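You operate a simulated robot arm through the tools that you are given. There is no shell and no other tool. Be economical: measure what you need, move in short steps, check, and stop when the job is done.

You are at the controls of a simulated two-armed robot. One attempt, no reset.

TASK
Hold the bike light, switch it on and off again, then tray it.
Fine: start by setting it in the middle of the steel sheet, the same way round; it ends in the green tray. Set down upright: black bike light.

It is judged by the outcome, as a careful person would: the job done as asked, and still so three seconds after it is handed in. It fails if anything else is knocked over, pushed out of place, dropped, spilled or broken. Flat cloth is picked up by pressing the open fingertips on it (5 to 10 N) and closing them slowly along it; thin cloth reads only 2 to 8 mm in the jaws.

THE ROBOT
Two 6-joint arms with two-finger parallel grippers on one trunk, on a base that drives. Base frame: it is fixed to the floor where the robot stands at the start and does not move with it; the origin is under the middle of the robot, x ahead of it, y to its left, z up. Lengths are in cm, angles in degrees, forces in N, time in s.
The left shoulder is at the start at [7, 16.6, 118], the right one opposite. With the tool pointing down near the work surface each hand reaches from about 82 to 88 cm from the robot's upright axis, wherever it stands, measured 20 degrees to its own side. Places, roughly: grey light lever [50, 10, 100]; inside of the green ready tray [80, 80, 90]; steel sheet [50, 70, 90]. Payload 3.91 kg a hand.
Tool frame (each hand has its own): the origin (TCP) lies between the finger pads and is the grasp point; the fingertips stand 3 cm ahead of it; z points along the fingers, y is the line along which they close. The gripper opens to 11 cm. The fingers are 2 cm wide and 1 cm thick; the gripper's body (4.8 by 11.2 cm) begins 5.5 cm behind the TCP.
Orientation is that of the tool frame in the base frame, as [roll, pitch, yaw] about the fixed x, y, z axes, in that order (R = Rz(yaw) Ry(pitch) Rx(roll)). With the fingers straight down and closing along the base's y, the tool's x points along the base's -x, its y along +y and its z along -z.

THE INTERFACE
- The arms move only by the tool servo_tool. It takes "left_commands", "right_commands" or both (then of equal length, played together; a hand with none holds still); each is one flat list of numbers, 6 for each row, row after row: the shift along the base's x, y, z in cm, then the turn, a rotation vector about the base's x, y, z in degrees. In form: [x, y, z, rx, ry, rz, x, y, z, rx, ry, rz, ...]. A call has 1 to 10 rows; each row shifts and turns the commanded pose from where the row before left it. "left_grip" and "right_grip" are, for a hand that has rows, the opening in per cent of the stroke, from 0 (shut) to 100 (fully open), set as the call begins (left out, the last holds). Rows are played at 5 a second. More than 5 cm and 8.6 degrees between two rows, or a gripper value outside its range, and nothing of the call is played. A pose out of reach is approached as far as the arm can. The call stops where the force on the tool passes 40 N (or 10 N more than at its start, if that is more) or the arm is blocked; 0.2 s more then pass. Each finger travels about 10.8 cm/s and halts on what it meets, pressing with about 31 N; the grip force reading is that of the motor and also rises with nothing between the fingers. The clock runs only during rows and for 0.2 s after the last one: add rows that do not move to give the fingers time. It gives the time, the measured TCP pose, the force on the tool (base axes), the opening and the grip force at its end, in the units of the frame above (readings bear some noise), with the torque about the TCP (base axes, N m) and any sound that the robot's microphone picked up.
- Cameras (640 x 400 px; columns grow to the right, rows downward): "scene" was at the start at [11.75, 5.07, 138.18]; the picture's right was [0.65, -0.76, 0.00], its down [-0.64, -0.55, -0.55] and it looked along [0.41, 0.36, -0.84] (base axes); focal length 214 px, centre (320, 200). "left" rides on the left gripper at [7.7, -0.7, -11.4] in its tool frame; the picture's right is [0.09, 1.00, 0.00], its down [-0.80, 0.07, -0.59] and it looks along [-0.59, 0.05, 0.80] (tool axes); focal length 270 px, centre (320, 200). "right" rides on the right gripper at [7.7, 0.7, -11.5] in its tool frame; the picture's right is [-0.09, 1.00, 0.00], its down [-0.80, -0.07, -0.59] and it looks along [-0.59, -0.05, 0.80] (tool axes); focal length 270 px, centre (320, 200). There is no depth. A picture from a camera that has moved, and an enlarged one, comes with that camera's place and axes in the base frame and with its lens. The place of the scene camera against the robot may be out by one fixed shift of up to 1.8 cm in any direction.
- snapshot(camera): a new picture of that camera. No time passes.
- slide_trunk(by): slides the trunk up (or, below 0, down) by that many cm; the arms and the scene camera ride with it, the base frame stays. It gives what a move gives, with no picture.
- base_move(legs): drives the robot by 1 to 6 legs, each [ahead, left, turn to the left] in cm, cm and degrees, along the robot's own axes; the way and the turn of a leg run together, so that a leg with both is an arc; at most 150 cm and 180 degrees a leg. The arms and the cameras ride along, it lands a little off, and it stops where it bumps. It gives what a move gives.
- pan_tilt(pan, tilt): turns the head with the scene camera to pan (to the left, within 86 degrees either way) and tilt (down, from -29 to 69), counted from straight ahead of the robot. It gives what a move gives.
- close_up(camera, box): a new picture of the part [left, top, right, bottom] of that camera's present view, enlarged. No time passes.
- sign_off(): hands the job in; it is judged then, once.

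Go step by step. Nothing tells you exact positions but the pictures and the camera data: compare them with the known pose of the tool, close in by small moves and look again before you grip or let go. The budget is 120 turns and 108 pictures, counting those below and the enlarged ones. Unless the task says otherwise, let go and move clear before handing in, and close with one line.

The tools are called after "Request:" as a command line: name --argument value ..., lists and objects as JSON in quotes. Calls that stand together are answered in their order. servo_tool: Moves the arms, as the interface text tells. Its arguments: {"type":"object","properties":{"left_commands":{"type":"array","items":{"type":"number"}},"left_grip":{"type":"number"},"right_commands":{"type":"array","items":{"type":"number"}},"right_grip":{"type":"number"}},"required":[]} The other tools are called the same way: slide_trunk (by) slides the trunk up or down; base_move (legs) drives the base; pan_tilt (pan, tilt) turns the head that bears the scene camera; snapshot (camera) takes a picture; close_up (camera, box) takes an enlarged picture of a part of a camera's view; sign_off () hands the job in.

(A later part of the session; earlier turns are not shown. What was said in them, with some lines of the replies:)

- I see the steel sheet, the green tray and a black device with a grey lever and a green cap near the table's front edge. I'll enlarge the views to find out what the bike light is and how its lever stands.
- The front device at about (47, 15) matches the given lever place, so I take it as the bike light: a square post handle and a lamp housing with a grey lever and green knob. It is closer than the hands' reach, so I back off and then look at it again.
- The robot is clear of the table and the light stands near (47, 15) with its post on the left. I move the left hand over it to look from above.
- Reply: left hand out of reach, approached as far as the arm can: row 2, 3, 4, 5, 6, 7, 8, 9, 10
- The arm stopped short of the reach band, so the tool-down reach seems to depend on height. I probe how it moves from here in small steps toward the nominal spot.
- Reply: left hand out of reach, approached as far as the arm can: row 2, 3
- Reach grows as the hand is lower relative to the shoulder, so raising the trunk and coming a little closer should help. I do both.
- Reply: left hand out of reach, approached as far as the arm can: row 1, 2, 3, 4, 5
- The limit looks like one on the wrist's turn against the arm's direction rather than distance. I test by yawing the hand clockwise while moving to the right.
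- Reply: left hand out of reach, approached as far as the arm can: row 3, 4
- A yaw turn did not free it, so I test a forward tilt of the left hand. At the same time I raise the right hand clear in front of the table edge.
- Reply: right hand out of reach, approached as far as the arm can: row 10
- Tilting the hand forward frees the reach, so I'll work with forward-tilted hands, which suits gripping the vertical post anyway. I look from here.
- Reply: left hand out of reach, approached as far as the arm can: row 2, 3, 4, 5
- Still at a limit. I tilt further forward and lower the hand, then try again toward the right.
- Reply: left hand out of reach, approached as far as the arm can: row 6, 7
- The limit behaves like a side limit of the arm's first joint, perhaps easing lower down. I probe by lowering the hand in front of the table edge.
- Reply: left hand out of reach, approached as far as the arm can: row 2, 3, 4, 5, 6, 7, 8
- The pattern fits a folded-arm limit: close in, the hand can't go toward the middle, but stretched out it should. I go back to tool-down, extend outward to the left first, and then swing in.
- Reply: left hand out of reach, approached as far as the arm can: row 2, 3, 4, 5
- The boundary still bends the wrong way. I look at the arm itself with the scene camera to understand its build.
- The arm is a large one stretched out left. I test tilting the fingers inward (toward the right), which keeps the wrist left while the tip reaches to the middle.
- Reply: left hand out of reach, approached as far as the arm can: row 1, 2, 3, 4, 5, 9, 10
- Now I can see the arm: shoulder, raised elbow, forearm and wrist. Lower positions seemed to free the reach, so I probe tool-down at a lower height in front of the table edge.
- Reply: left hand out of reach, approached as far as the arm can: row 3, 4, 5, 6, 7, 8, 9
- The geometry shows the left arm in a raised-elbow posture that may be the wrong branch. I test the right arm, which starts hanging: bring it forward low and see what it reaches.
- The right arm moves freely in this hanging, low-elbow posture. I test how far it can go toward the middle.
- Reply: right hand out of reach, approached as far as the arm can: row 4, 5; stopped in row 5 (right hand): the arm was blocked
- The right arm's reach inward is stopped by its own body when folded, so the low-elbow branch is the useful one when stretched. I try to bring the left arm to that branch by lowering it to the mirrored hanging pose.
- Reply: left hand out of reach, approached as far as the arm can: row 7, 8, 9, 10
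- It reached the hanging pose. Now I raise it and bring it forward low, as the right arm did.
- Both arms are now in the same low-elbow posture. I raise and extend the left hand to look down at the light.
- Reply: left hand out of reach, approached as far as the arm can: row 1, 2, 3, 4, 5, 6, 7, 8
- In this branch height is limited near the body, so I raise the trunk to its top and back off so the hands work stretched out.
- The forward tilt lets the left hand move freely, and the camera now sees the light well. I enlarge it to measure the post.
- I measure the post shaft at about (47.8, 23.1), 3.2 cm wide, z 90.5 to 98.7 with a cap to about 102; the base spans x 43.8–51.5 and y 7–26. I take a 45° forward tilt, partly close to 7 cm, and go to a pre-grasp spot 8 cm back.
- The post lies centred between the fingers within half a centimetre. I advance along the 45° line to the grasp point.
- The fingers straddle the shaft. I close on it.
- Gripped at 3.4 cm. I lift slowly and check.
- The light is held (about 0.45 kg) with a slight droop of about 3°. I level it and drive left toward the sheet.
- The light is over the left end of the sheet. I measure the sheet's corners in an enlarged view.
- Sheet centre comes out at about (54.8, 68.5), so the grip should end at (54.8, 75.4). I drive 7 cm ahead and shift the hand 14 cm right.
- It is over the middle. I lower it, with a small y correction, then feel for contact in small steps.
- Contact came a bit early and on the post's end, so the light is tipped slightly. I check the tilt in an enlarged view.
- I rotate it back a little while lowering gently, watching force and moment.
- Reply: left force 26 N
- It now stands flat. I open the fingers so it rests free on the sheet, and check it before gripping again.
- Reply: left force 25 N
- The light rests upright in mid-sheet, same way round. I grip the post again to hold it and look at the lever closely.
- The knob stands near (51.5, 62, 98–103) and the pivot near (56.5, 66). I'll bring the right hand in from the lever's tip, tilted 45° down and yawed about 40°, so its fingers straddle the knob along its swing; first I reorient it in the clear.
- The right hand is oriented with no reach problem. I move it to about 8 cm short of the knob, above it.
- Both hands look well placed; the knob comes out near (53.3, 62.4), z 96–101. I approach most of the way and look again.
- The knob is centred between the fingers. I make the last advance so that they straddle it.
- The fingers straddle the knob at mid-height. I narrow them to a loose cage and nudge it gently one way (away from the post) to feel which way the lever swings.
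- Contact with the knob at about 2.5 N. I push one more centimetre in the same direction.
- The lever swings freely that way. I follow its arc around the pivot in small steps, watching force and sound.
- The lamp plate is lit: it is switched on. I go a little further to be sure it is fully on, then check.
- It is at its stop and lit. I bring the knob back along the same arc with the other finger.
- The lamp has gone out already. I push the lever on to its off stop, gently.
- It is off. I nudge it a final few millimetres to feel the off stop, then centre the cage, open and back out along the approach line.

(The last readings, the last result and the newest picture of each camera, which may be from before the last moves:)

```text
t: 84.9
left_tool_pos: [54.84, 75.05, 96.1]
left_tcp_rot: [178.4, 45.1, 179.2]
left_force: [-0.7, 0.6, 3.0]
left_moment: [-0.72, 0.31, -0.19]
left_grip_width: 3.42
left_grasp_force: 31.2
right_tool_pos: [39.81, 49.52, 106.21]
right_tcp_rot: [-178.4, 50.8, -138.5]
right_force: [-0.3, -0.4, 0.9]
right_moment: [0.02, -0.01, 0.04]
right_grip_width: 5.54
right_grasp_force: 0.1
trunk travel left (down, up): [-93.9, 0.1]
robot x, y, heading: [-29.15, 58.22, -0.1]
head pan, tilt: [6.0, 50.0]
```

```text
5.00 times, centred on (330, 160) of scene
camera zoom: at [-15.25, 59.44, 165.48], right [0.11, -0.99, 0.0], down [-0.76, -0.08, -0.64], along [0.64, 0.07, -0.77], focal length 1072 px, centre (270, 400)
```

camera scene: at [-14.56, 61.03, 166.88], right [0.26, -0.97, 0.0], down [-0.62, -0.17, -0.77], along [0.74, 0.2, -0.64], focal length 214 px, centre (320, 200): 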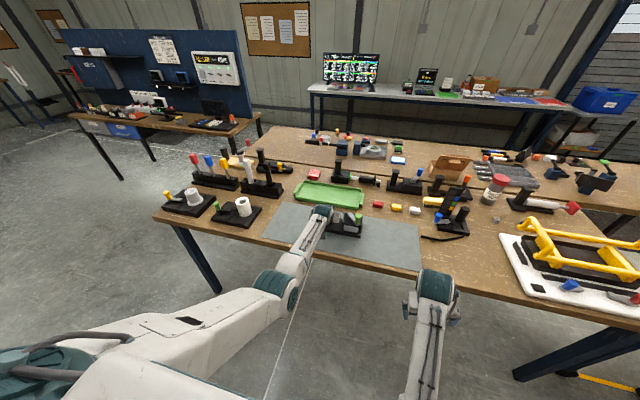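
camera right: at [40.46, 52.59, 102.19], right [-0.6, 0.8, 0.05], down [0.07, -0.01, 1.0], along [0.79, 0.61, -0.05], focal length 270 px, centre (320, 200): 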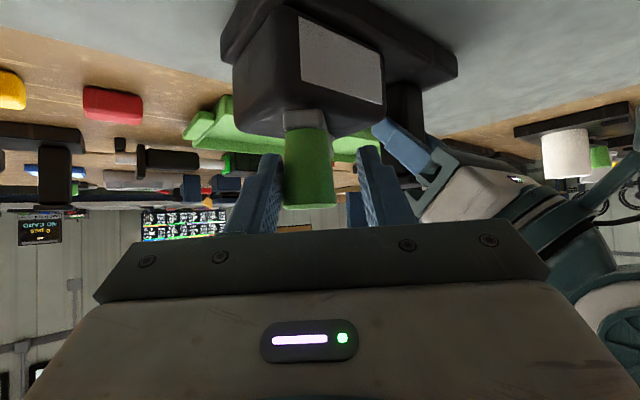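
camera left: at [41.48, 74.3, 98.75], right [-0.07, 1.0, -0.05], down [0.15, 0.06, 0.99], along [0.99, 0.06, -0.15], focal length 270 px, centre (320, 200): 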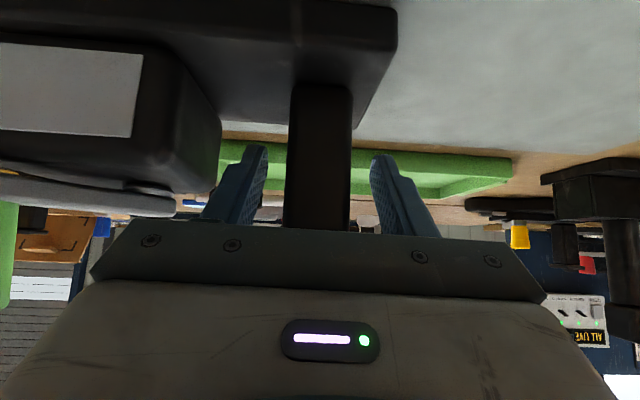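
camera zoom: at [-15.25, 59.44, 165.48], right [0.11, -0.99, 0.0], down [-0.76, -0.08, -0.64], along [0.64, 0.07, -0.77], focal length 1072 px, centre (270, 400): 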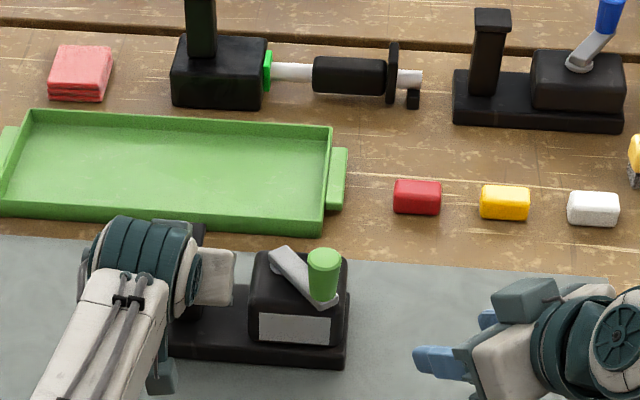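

The lever is back at its off position and the lamp is dark. The tray spans about x 70–85.5, y 63.5–98, so the grip should end near (77.7, 87.6); I lift and drive there.

Request:
servo_tool --left_commands '[0, 0, 0.7, -0.5, 0, 0, 0, 0, 1, -0.5, 0, 0, 0, 0, 1.5, -0.5, 0, 0, 0, 0, 1.5, 0, 0, 0, 0, 0, 1.5, 0, 0, 0, 0, 0, 0, 0, 0, 0]' --right_commands '[-2, -1, 0, 0, 0, 0, -2, -1, 0, 0, 0, 0, -2, -1, 0, 0, 0, 0, -2, -1, 0, 0, 0, 0, 0, 0, 0, 0, 0, 0, 0, 0, 0, 0, 0, 0]'

Request:
base_move --legs '[[11.3, 6.3, 0], [11.3, 6.3, 0]]'

Request:
snapshot --camera "scene"

Request:
snapshot --camera "left"

```text
t: 86.3
left_tool_pos: [55.0, 74.84, 102.32]
left_tcp_rot: [-179.2, 44.9, -179.2]
left_force: [0.0, -0.9, -4.7]
left_moment: [0.37, 0.05, 0.0]
left_grip_width: 3.38
left_grasp_force: 31.3
right_tool_pos: [32.16, 45.89, 105.82]
right_tcp_rot: [-178.5, 50.6, -138.5]
right_force: [0.1, 0.3, 0.2]
right_moment: [-0.03, 0.02, 0.0]
right_grip_width: 5.49
right_grasp_force: 0.1
trunk travel left (down, up): [-93.9, 0.1]
robot x, y, heading: [-29.23, 58.06, 0.4]
head pan, tilt: [6.0, 50.0]
```

```text
t: 88.4
left_tool_pos: [77.62, 86.91, 102.46]
left_tcp_rot: [-179.2, 45.1, -179.6]
left_force: [-0.6, -0.7, -4.5]
left_moment: [0.37, 0.04, -0.03]
left_grip_width: 3.36
left_grasp_force: 30.8
right_tool_pos: [54.48, 57.82, 105.92]
right_tcp_rot: [-178.5, 50.7, -138.8]
right_force: [1.1, -0.5, 0.2]
right_moment: [-0.03, -0.01, 0.02]
right_grip_width: 5.48
right_grasp_force: 0.0
trunk travel left (down, up): [-93.9, 0.1]
robot x, y, heading: [-6.74, 70.9, -0.2]
head pan, tilt: [6.0, 50.0]
```

```text
53 pictures are left
camera scene: at [7.46, 71.91, 165.48], right [0.1, -0.99, 0.0], down [-0.76, -0.08, -0.64], along [0.64, 0.06, -0.77], focal length 214 px, centre (320, 200)
```

scene: 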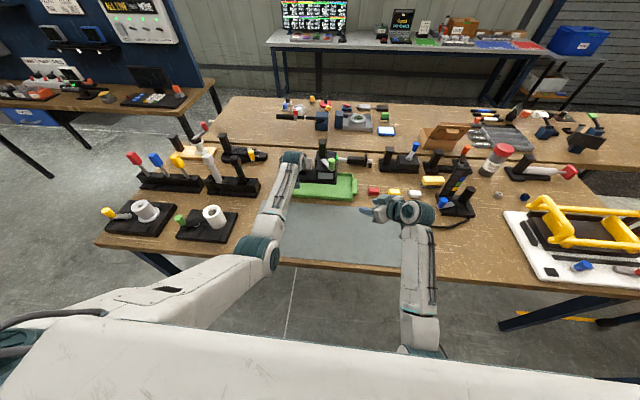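

```text
52 pictures are left
camera left: at [64.1, 86.04, 105.12], right [-0.06, 1.0, -0.07], down [0.15, 0.08, 0.99], along [0.99, 0.05, -0.15], focal length 270 px, centre (320, 200)
```

left: 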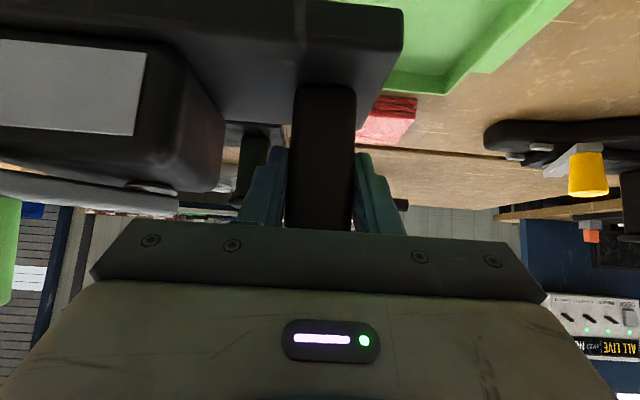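

I check alignment over the tray from the head camera.

Request:
close_up --camera "scene" --box '[250, 130, 390, 215]'

Request:
snapshot --camera "right"

```text
4.57 times, centred on (320, 172) of scene
camera zoom: at [7.46, 71.91, 165.48], right [0.1, -0.99, 0.0], down [-0.76, -0.08, -0.64], along [0.64, 0.06, -0.77], focal length 980 px, centre (320, 326)
```

zoom: 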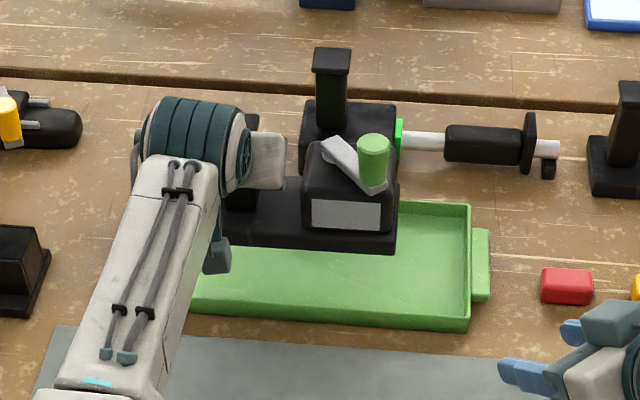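

```text
50 pictures are left
camera right: at [43.5, 49.47, 107.03], right [-0.6, 0.8, 0.05], down [0.07, -0.01, 1.0], along [0.8, 0.6, -0.05], focal length 270 px, centre (320, 200)
```

right: 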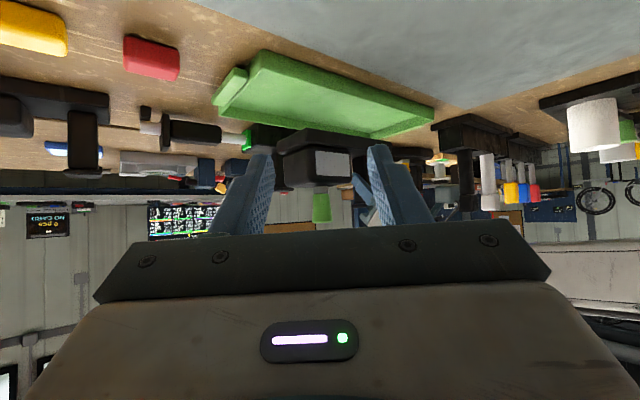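

Everything agrees: the tray front edge is at x≈70.6 and its centre about (78.7, 80.3). I shift 1 cm ahead and lower.

Request:
servo_tool --left_commands '[0.6, 0.3, -1, 0, 0, 0, 0.5, 0, -1.2, 0, 0, 0, 0, 0, -1.2, 0, 0, 0, 0, 0, -1, 0, 0, 0, 0, 0, -0.6, 0, 0, 0, 0, 0, 0, 0, 0, 0]'

Request:
servo_tool --left_commands '[0, 0, -0.3, 0.3, 0, 0, 0, 0, -0.3, 0.3, 0, 0, 0, 0, 0, 0, 0, 0]'

Request:
close_up --camera "scene" --box '[250, 130, 390, 215]'

```text
t: 89.8
left_tool_pos: [78.96, 87.0, 97.22]
left_tcp_rot: [-179.2, 45.0, -179.5]
left_force: [0.6, 0.4, -3.0]
left_moment: [0.39, 0.06, 0.0]
left_grip_width: 3.38
left_grasp_force: 30.6
right_tool_pos: [54.73, 57.97, 105.74]
right_tcp_rot: [-178.5, 50.7, -138.8]
right_force: [-0.5, 0.5, -0.4]
right_moment: [0.01, -0.05, -0.01]
right_grip_width: 5.48
right_grasp_force: 0.1
trunk travel left (down, up): [-93.9, 0.1]
robot x, y, heading: [-6.8, 70.68, -0.3]
head pan, tilt: [6.0, 50.0]
```

```text
t: 90.6
left_tool_pos: [78.84, 87.12, 96.73]
left_tcp_rot: [180.0, 44.9, 179.9]
left_force: [0.0, 0.6, -4.3]
left_moment: [0.37, 0.02, 0.03]
left_grip_width: 3.37
left_grasp_force: 31.0
right_tool_pos: [54.5, 57.89, 105.89]
right_tcp_rot: [-178.4, 50.8, -138.7]
right_force: [0.6, 1.2, 0.8]
right_moment: [0.01, -0.01, -0.01]
right_grip_width: 5.49
right_grasp_force: 0.0
trunk travel left (down, up): [-93.9, 0.1]
robot x, y, heading: [-6.58, 70.81, -0.3]
head pan, tilt: [6.0, 50.0]
```

```text
4.57 times, centred on (320, 172) of scene
camera zoom: at [7.62, 72.0, 165.46], right [0.1, -0.99, 0.0], down [-0.76, -0.08, -0.64], along [0.64, 0.06, -0.77], focal length 980 px, centre (320, 326)
```

zoom: 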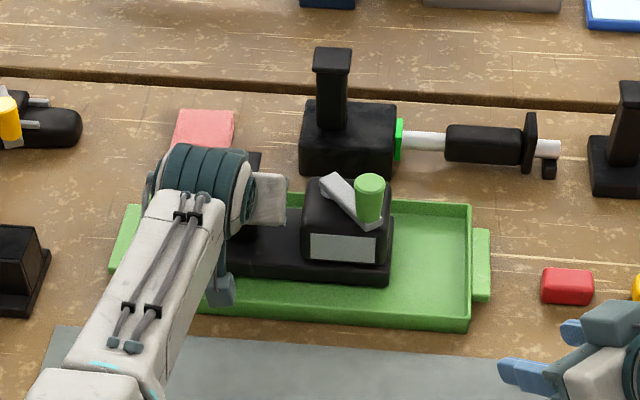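

It hangs well inside the tray, just above the floor. I lower in small steps until contact.

Request:
servo_tool --left_commands '[0, 0, -0.25, 0.2, 0, 0, 0, 0, -0.25, 0.2, 0, 0, 0, 0, 0, 0, 0, 0]'

```text
t: 91.4
left_tool_pos: [78.96, 87.09, 96.4]
left_tcp_rot: [179.4, 45.0, 179.5]
left_force: [-0.1, -0.1, -2.1]
left_moment: [-0.02, -0.03, 0.04]
left_grip_width: 3.37
left_grasp_force: 30.9
right_tool_pos: [54.52, 57.9, 105.82]
right_tcp_rot: [-178.5, 50.7, -138.8]
right_force: [0.5, 0.5, -0.4]
right_moment: [-0.02, -0.02, -0.02]
right_grip_width: 5.51
right_grasp_force: 0.1
trunk travel left (down, up): [-93.9, 0.1]
robot x, y, heading: [-6.52, 70.6, -0.3]
head pan, tilt: [6.0, 50.0]
```

The far end has just touched. I level slightly and lower the last bit.

Request:
servo_tool --left_commands '[0, 0, -0.15, -0.5, 0, 0, 0, 0, -0.15, -0.3, 0, 0, 0, 0, 0, 0, 0, 0]'

```text
t: 92.2
left_tool_pos: [78.79, 87.21, 96.24]
left_tcp_rot: [-179.5, 45.2, -179.7]
left_force: [2.7, 0.5, 4.0]
left_moment: [0.68, 0.11, -0.15]
left_grip_width: 3.41
left_grasp_force: 30.6
right_tool_pos: [54.48, 57.87, 105.87]
right_tcp_rot: [-178.5, 50.7, -138.8]
right_force: [0.3, 0.4, 0.5]
right_moment: [0.0, -0.02, -0.01]
right_grip_width: 5.51
right_grasp_force: 0.1
trunk travel left (down, up): [-93.9, 0.1]
robot x, y, heading: [-6.42, 70.92, 0.0]
head pan, tilt: [6.0, 50.0]
```

Nearly level; half a degree back and then I release slowly.

Request:
servo_tool --left_commands '[0, 0, 0, 0.5, 0, 0, 0, 0, 0, 0, 0, 0]'

Request:
servo_tool --left_commands '[0, 0, 0, 0, 0, 0, 0, 0, 0, 0, 0, 0, 0, 0, 0, 0, 0, 0]' --left_grip 58

Request:
snapshot --camera "left"

```text
t: 92.8
left_tool_pos: [78.69, 87.2, 96.33]
left_tcp_rot: [-180.0, 45.2, 179.9]
left_force: [4.3, 0.7, 8.9]
left_moment: [-0.51, 0.14, 0.21]
left_grip_width: 3.42
left_grasp_force: 31.1
right_tool_pos: [54.38, 57.83, 105.93]
right_tcp_rot: [-178.3, 50.7, -138.9]
right_force: [0.2, 0.1, 0.2]
right_moment: [0.02, 0.04, 0.02]
right_grip_width: 5.51
right_grasp_force: 0.0
trunk travel left (down, up): [-93.9, 0.1]
robot x, y, heading: [-6.49, 70.79, -0.0]
head pan, tilt: [6.0, 50.0]
```

```text
t: 93.6
left_tool_pos: [78.72, 87.16, 96.2]
left_tcp_rot: [179.8, 45.0, 179.9]
left_force: [-0.2, 0.1, -0.6]
left_moment: [-0.01, 0.01, 0.01]
left_grip_width: 6.4
left_grasp_force: 0.0
right_tool_pos: [54.53, 57.85, 105.85]
right_tcp_rot: [-178.5, 50.7, -138.8]
right_force: [0.7, 0.5, 0.9]
right_moment: [-0.03, 0.0, 0.03]
right_grip_width: 5.5
right_grasp_force: 0.0
trunk travel left (down, up): [-93.9, 0.1]
robot x, y, heading: [-6.94, 70.82, -0.3]
head pan, tilt: [6.0, 50.0]
```

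```text
48 pictures are left
camera left: at [65.26, 86.44, 98.7], right [-0.06, 1.0, -0.06], down [0.15, 0.07, 0.99], along [0.99, 0.05, -0.15], focal length 270 px, centre (320, 200)
```

left: 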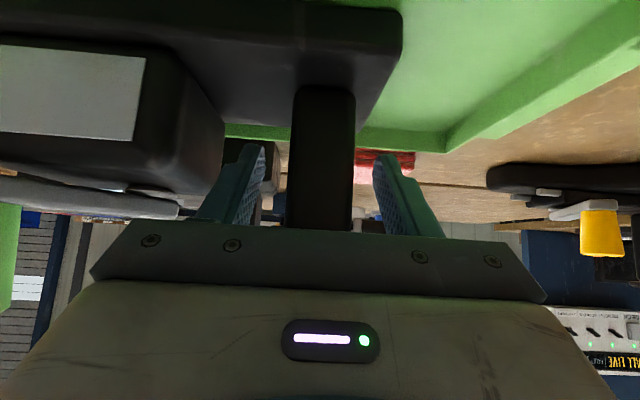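

It stands free in the tray. I back the left hand out along its approach line and check.

Request:
servo_tool --left_commands '[-1.4, 0, 1.4, 0, 0, 0, -1.4, 0, 1.4, 0, 0, 0, -1.4, 0, 1.4, 0, 0, 0, -1.4, 0, 1.4, 0, 0, 0, -1.4, 0, 1.4, 0, 0, 0, -3, 0, 1, 0, 0, 0, -3, 0, 0, 0, 0, 0, -3, 0, 0, 0, 0, 0]'

Request:
snapshot --camera "scene"

Request:
close_up --camera "scene" --box '[250, 130, 390, 215]'

```text
t: 95.4
left_tool_pos: [62.6, 86.97, 104.04]
left_tcp_rot: [179.9, 45.1, 179.7]
left_force: [-0.3, 0.1, -0.2]
left_moment: [-0.01, 0.0, -0.01]
left_grip_width: 6.37
left_grasp_force: 0.1
right_tool_pos: [54.46, 57.95, 105.86]
right_tcp_rot: [-178.5, 50.8, -138.8]
right_force: [-0.4, -0.2, 0.7]
right_moment: [-0.03, -0.05, 0.01]
right_grip_width: 5.5
right_grasp_force: 0.0
trunk travel left (down, up): [-93.9, 0.1]
robot x, y, heading: [-6.59, 70.74, -0.3]
head pan, tilt: [6.0, 50.0]
```

```text
47 pictures are left
camera scene: at [7.32, 71.97, 165.49], right [0.1, -0.99, 0.0], down [-0.76, -0.08, -0.64], along [0.64, 0.06, -0.77], focal length 214 px, centre (320, 200)
```

scene: 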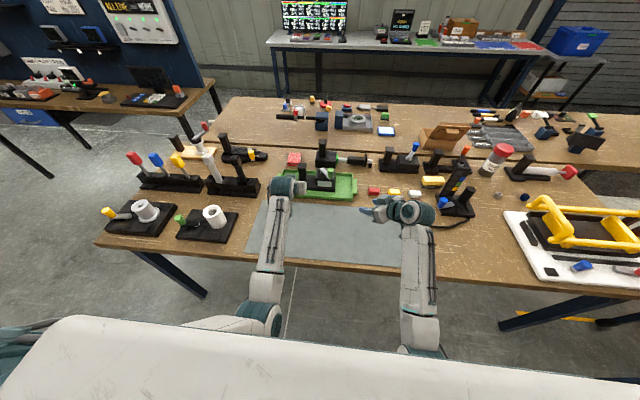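

```text
4.57 times, centred on (320, 172) of scene
camera zoom: at [7.32, 71.97, 165.49], right [0.1, -0.99, 0.0], down [-0.76, -0.08, -0.64], along [0.64, 0.06, -0.77], focal length 980 px, centre (320, 326)
```

zoom: 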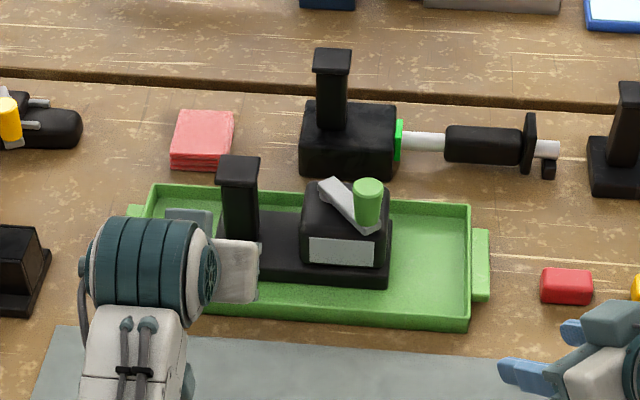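

The light stands upright in the green tray, dark, with its lever at off. Both hands are clear and nothing else looks disturbed, so I hand it in.

Request:
sign_off

```text
The job is handed in.
```

The bike light was set down in the middle of the steel sheet the same way round, held there, and switched on and off again. It now stands upright in the green tray with the lamp off.
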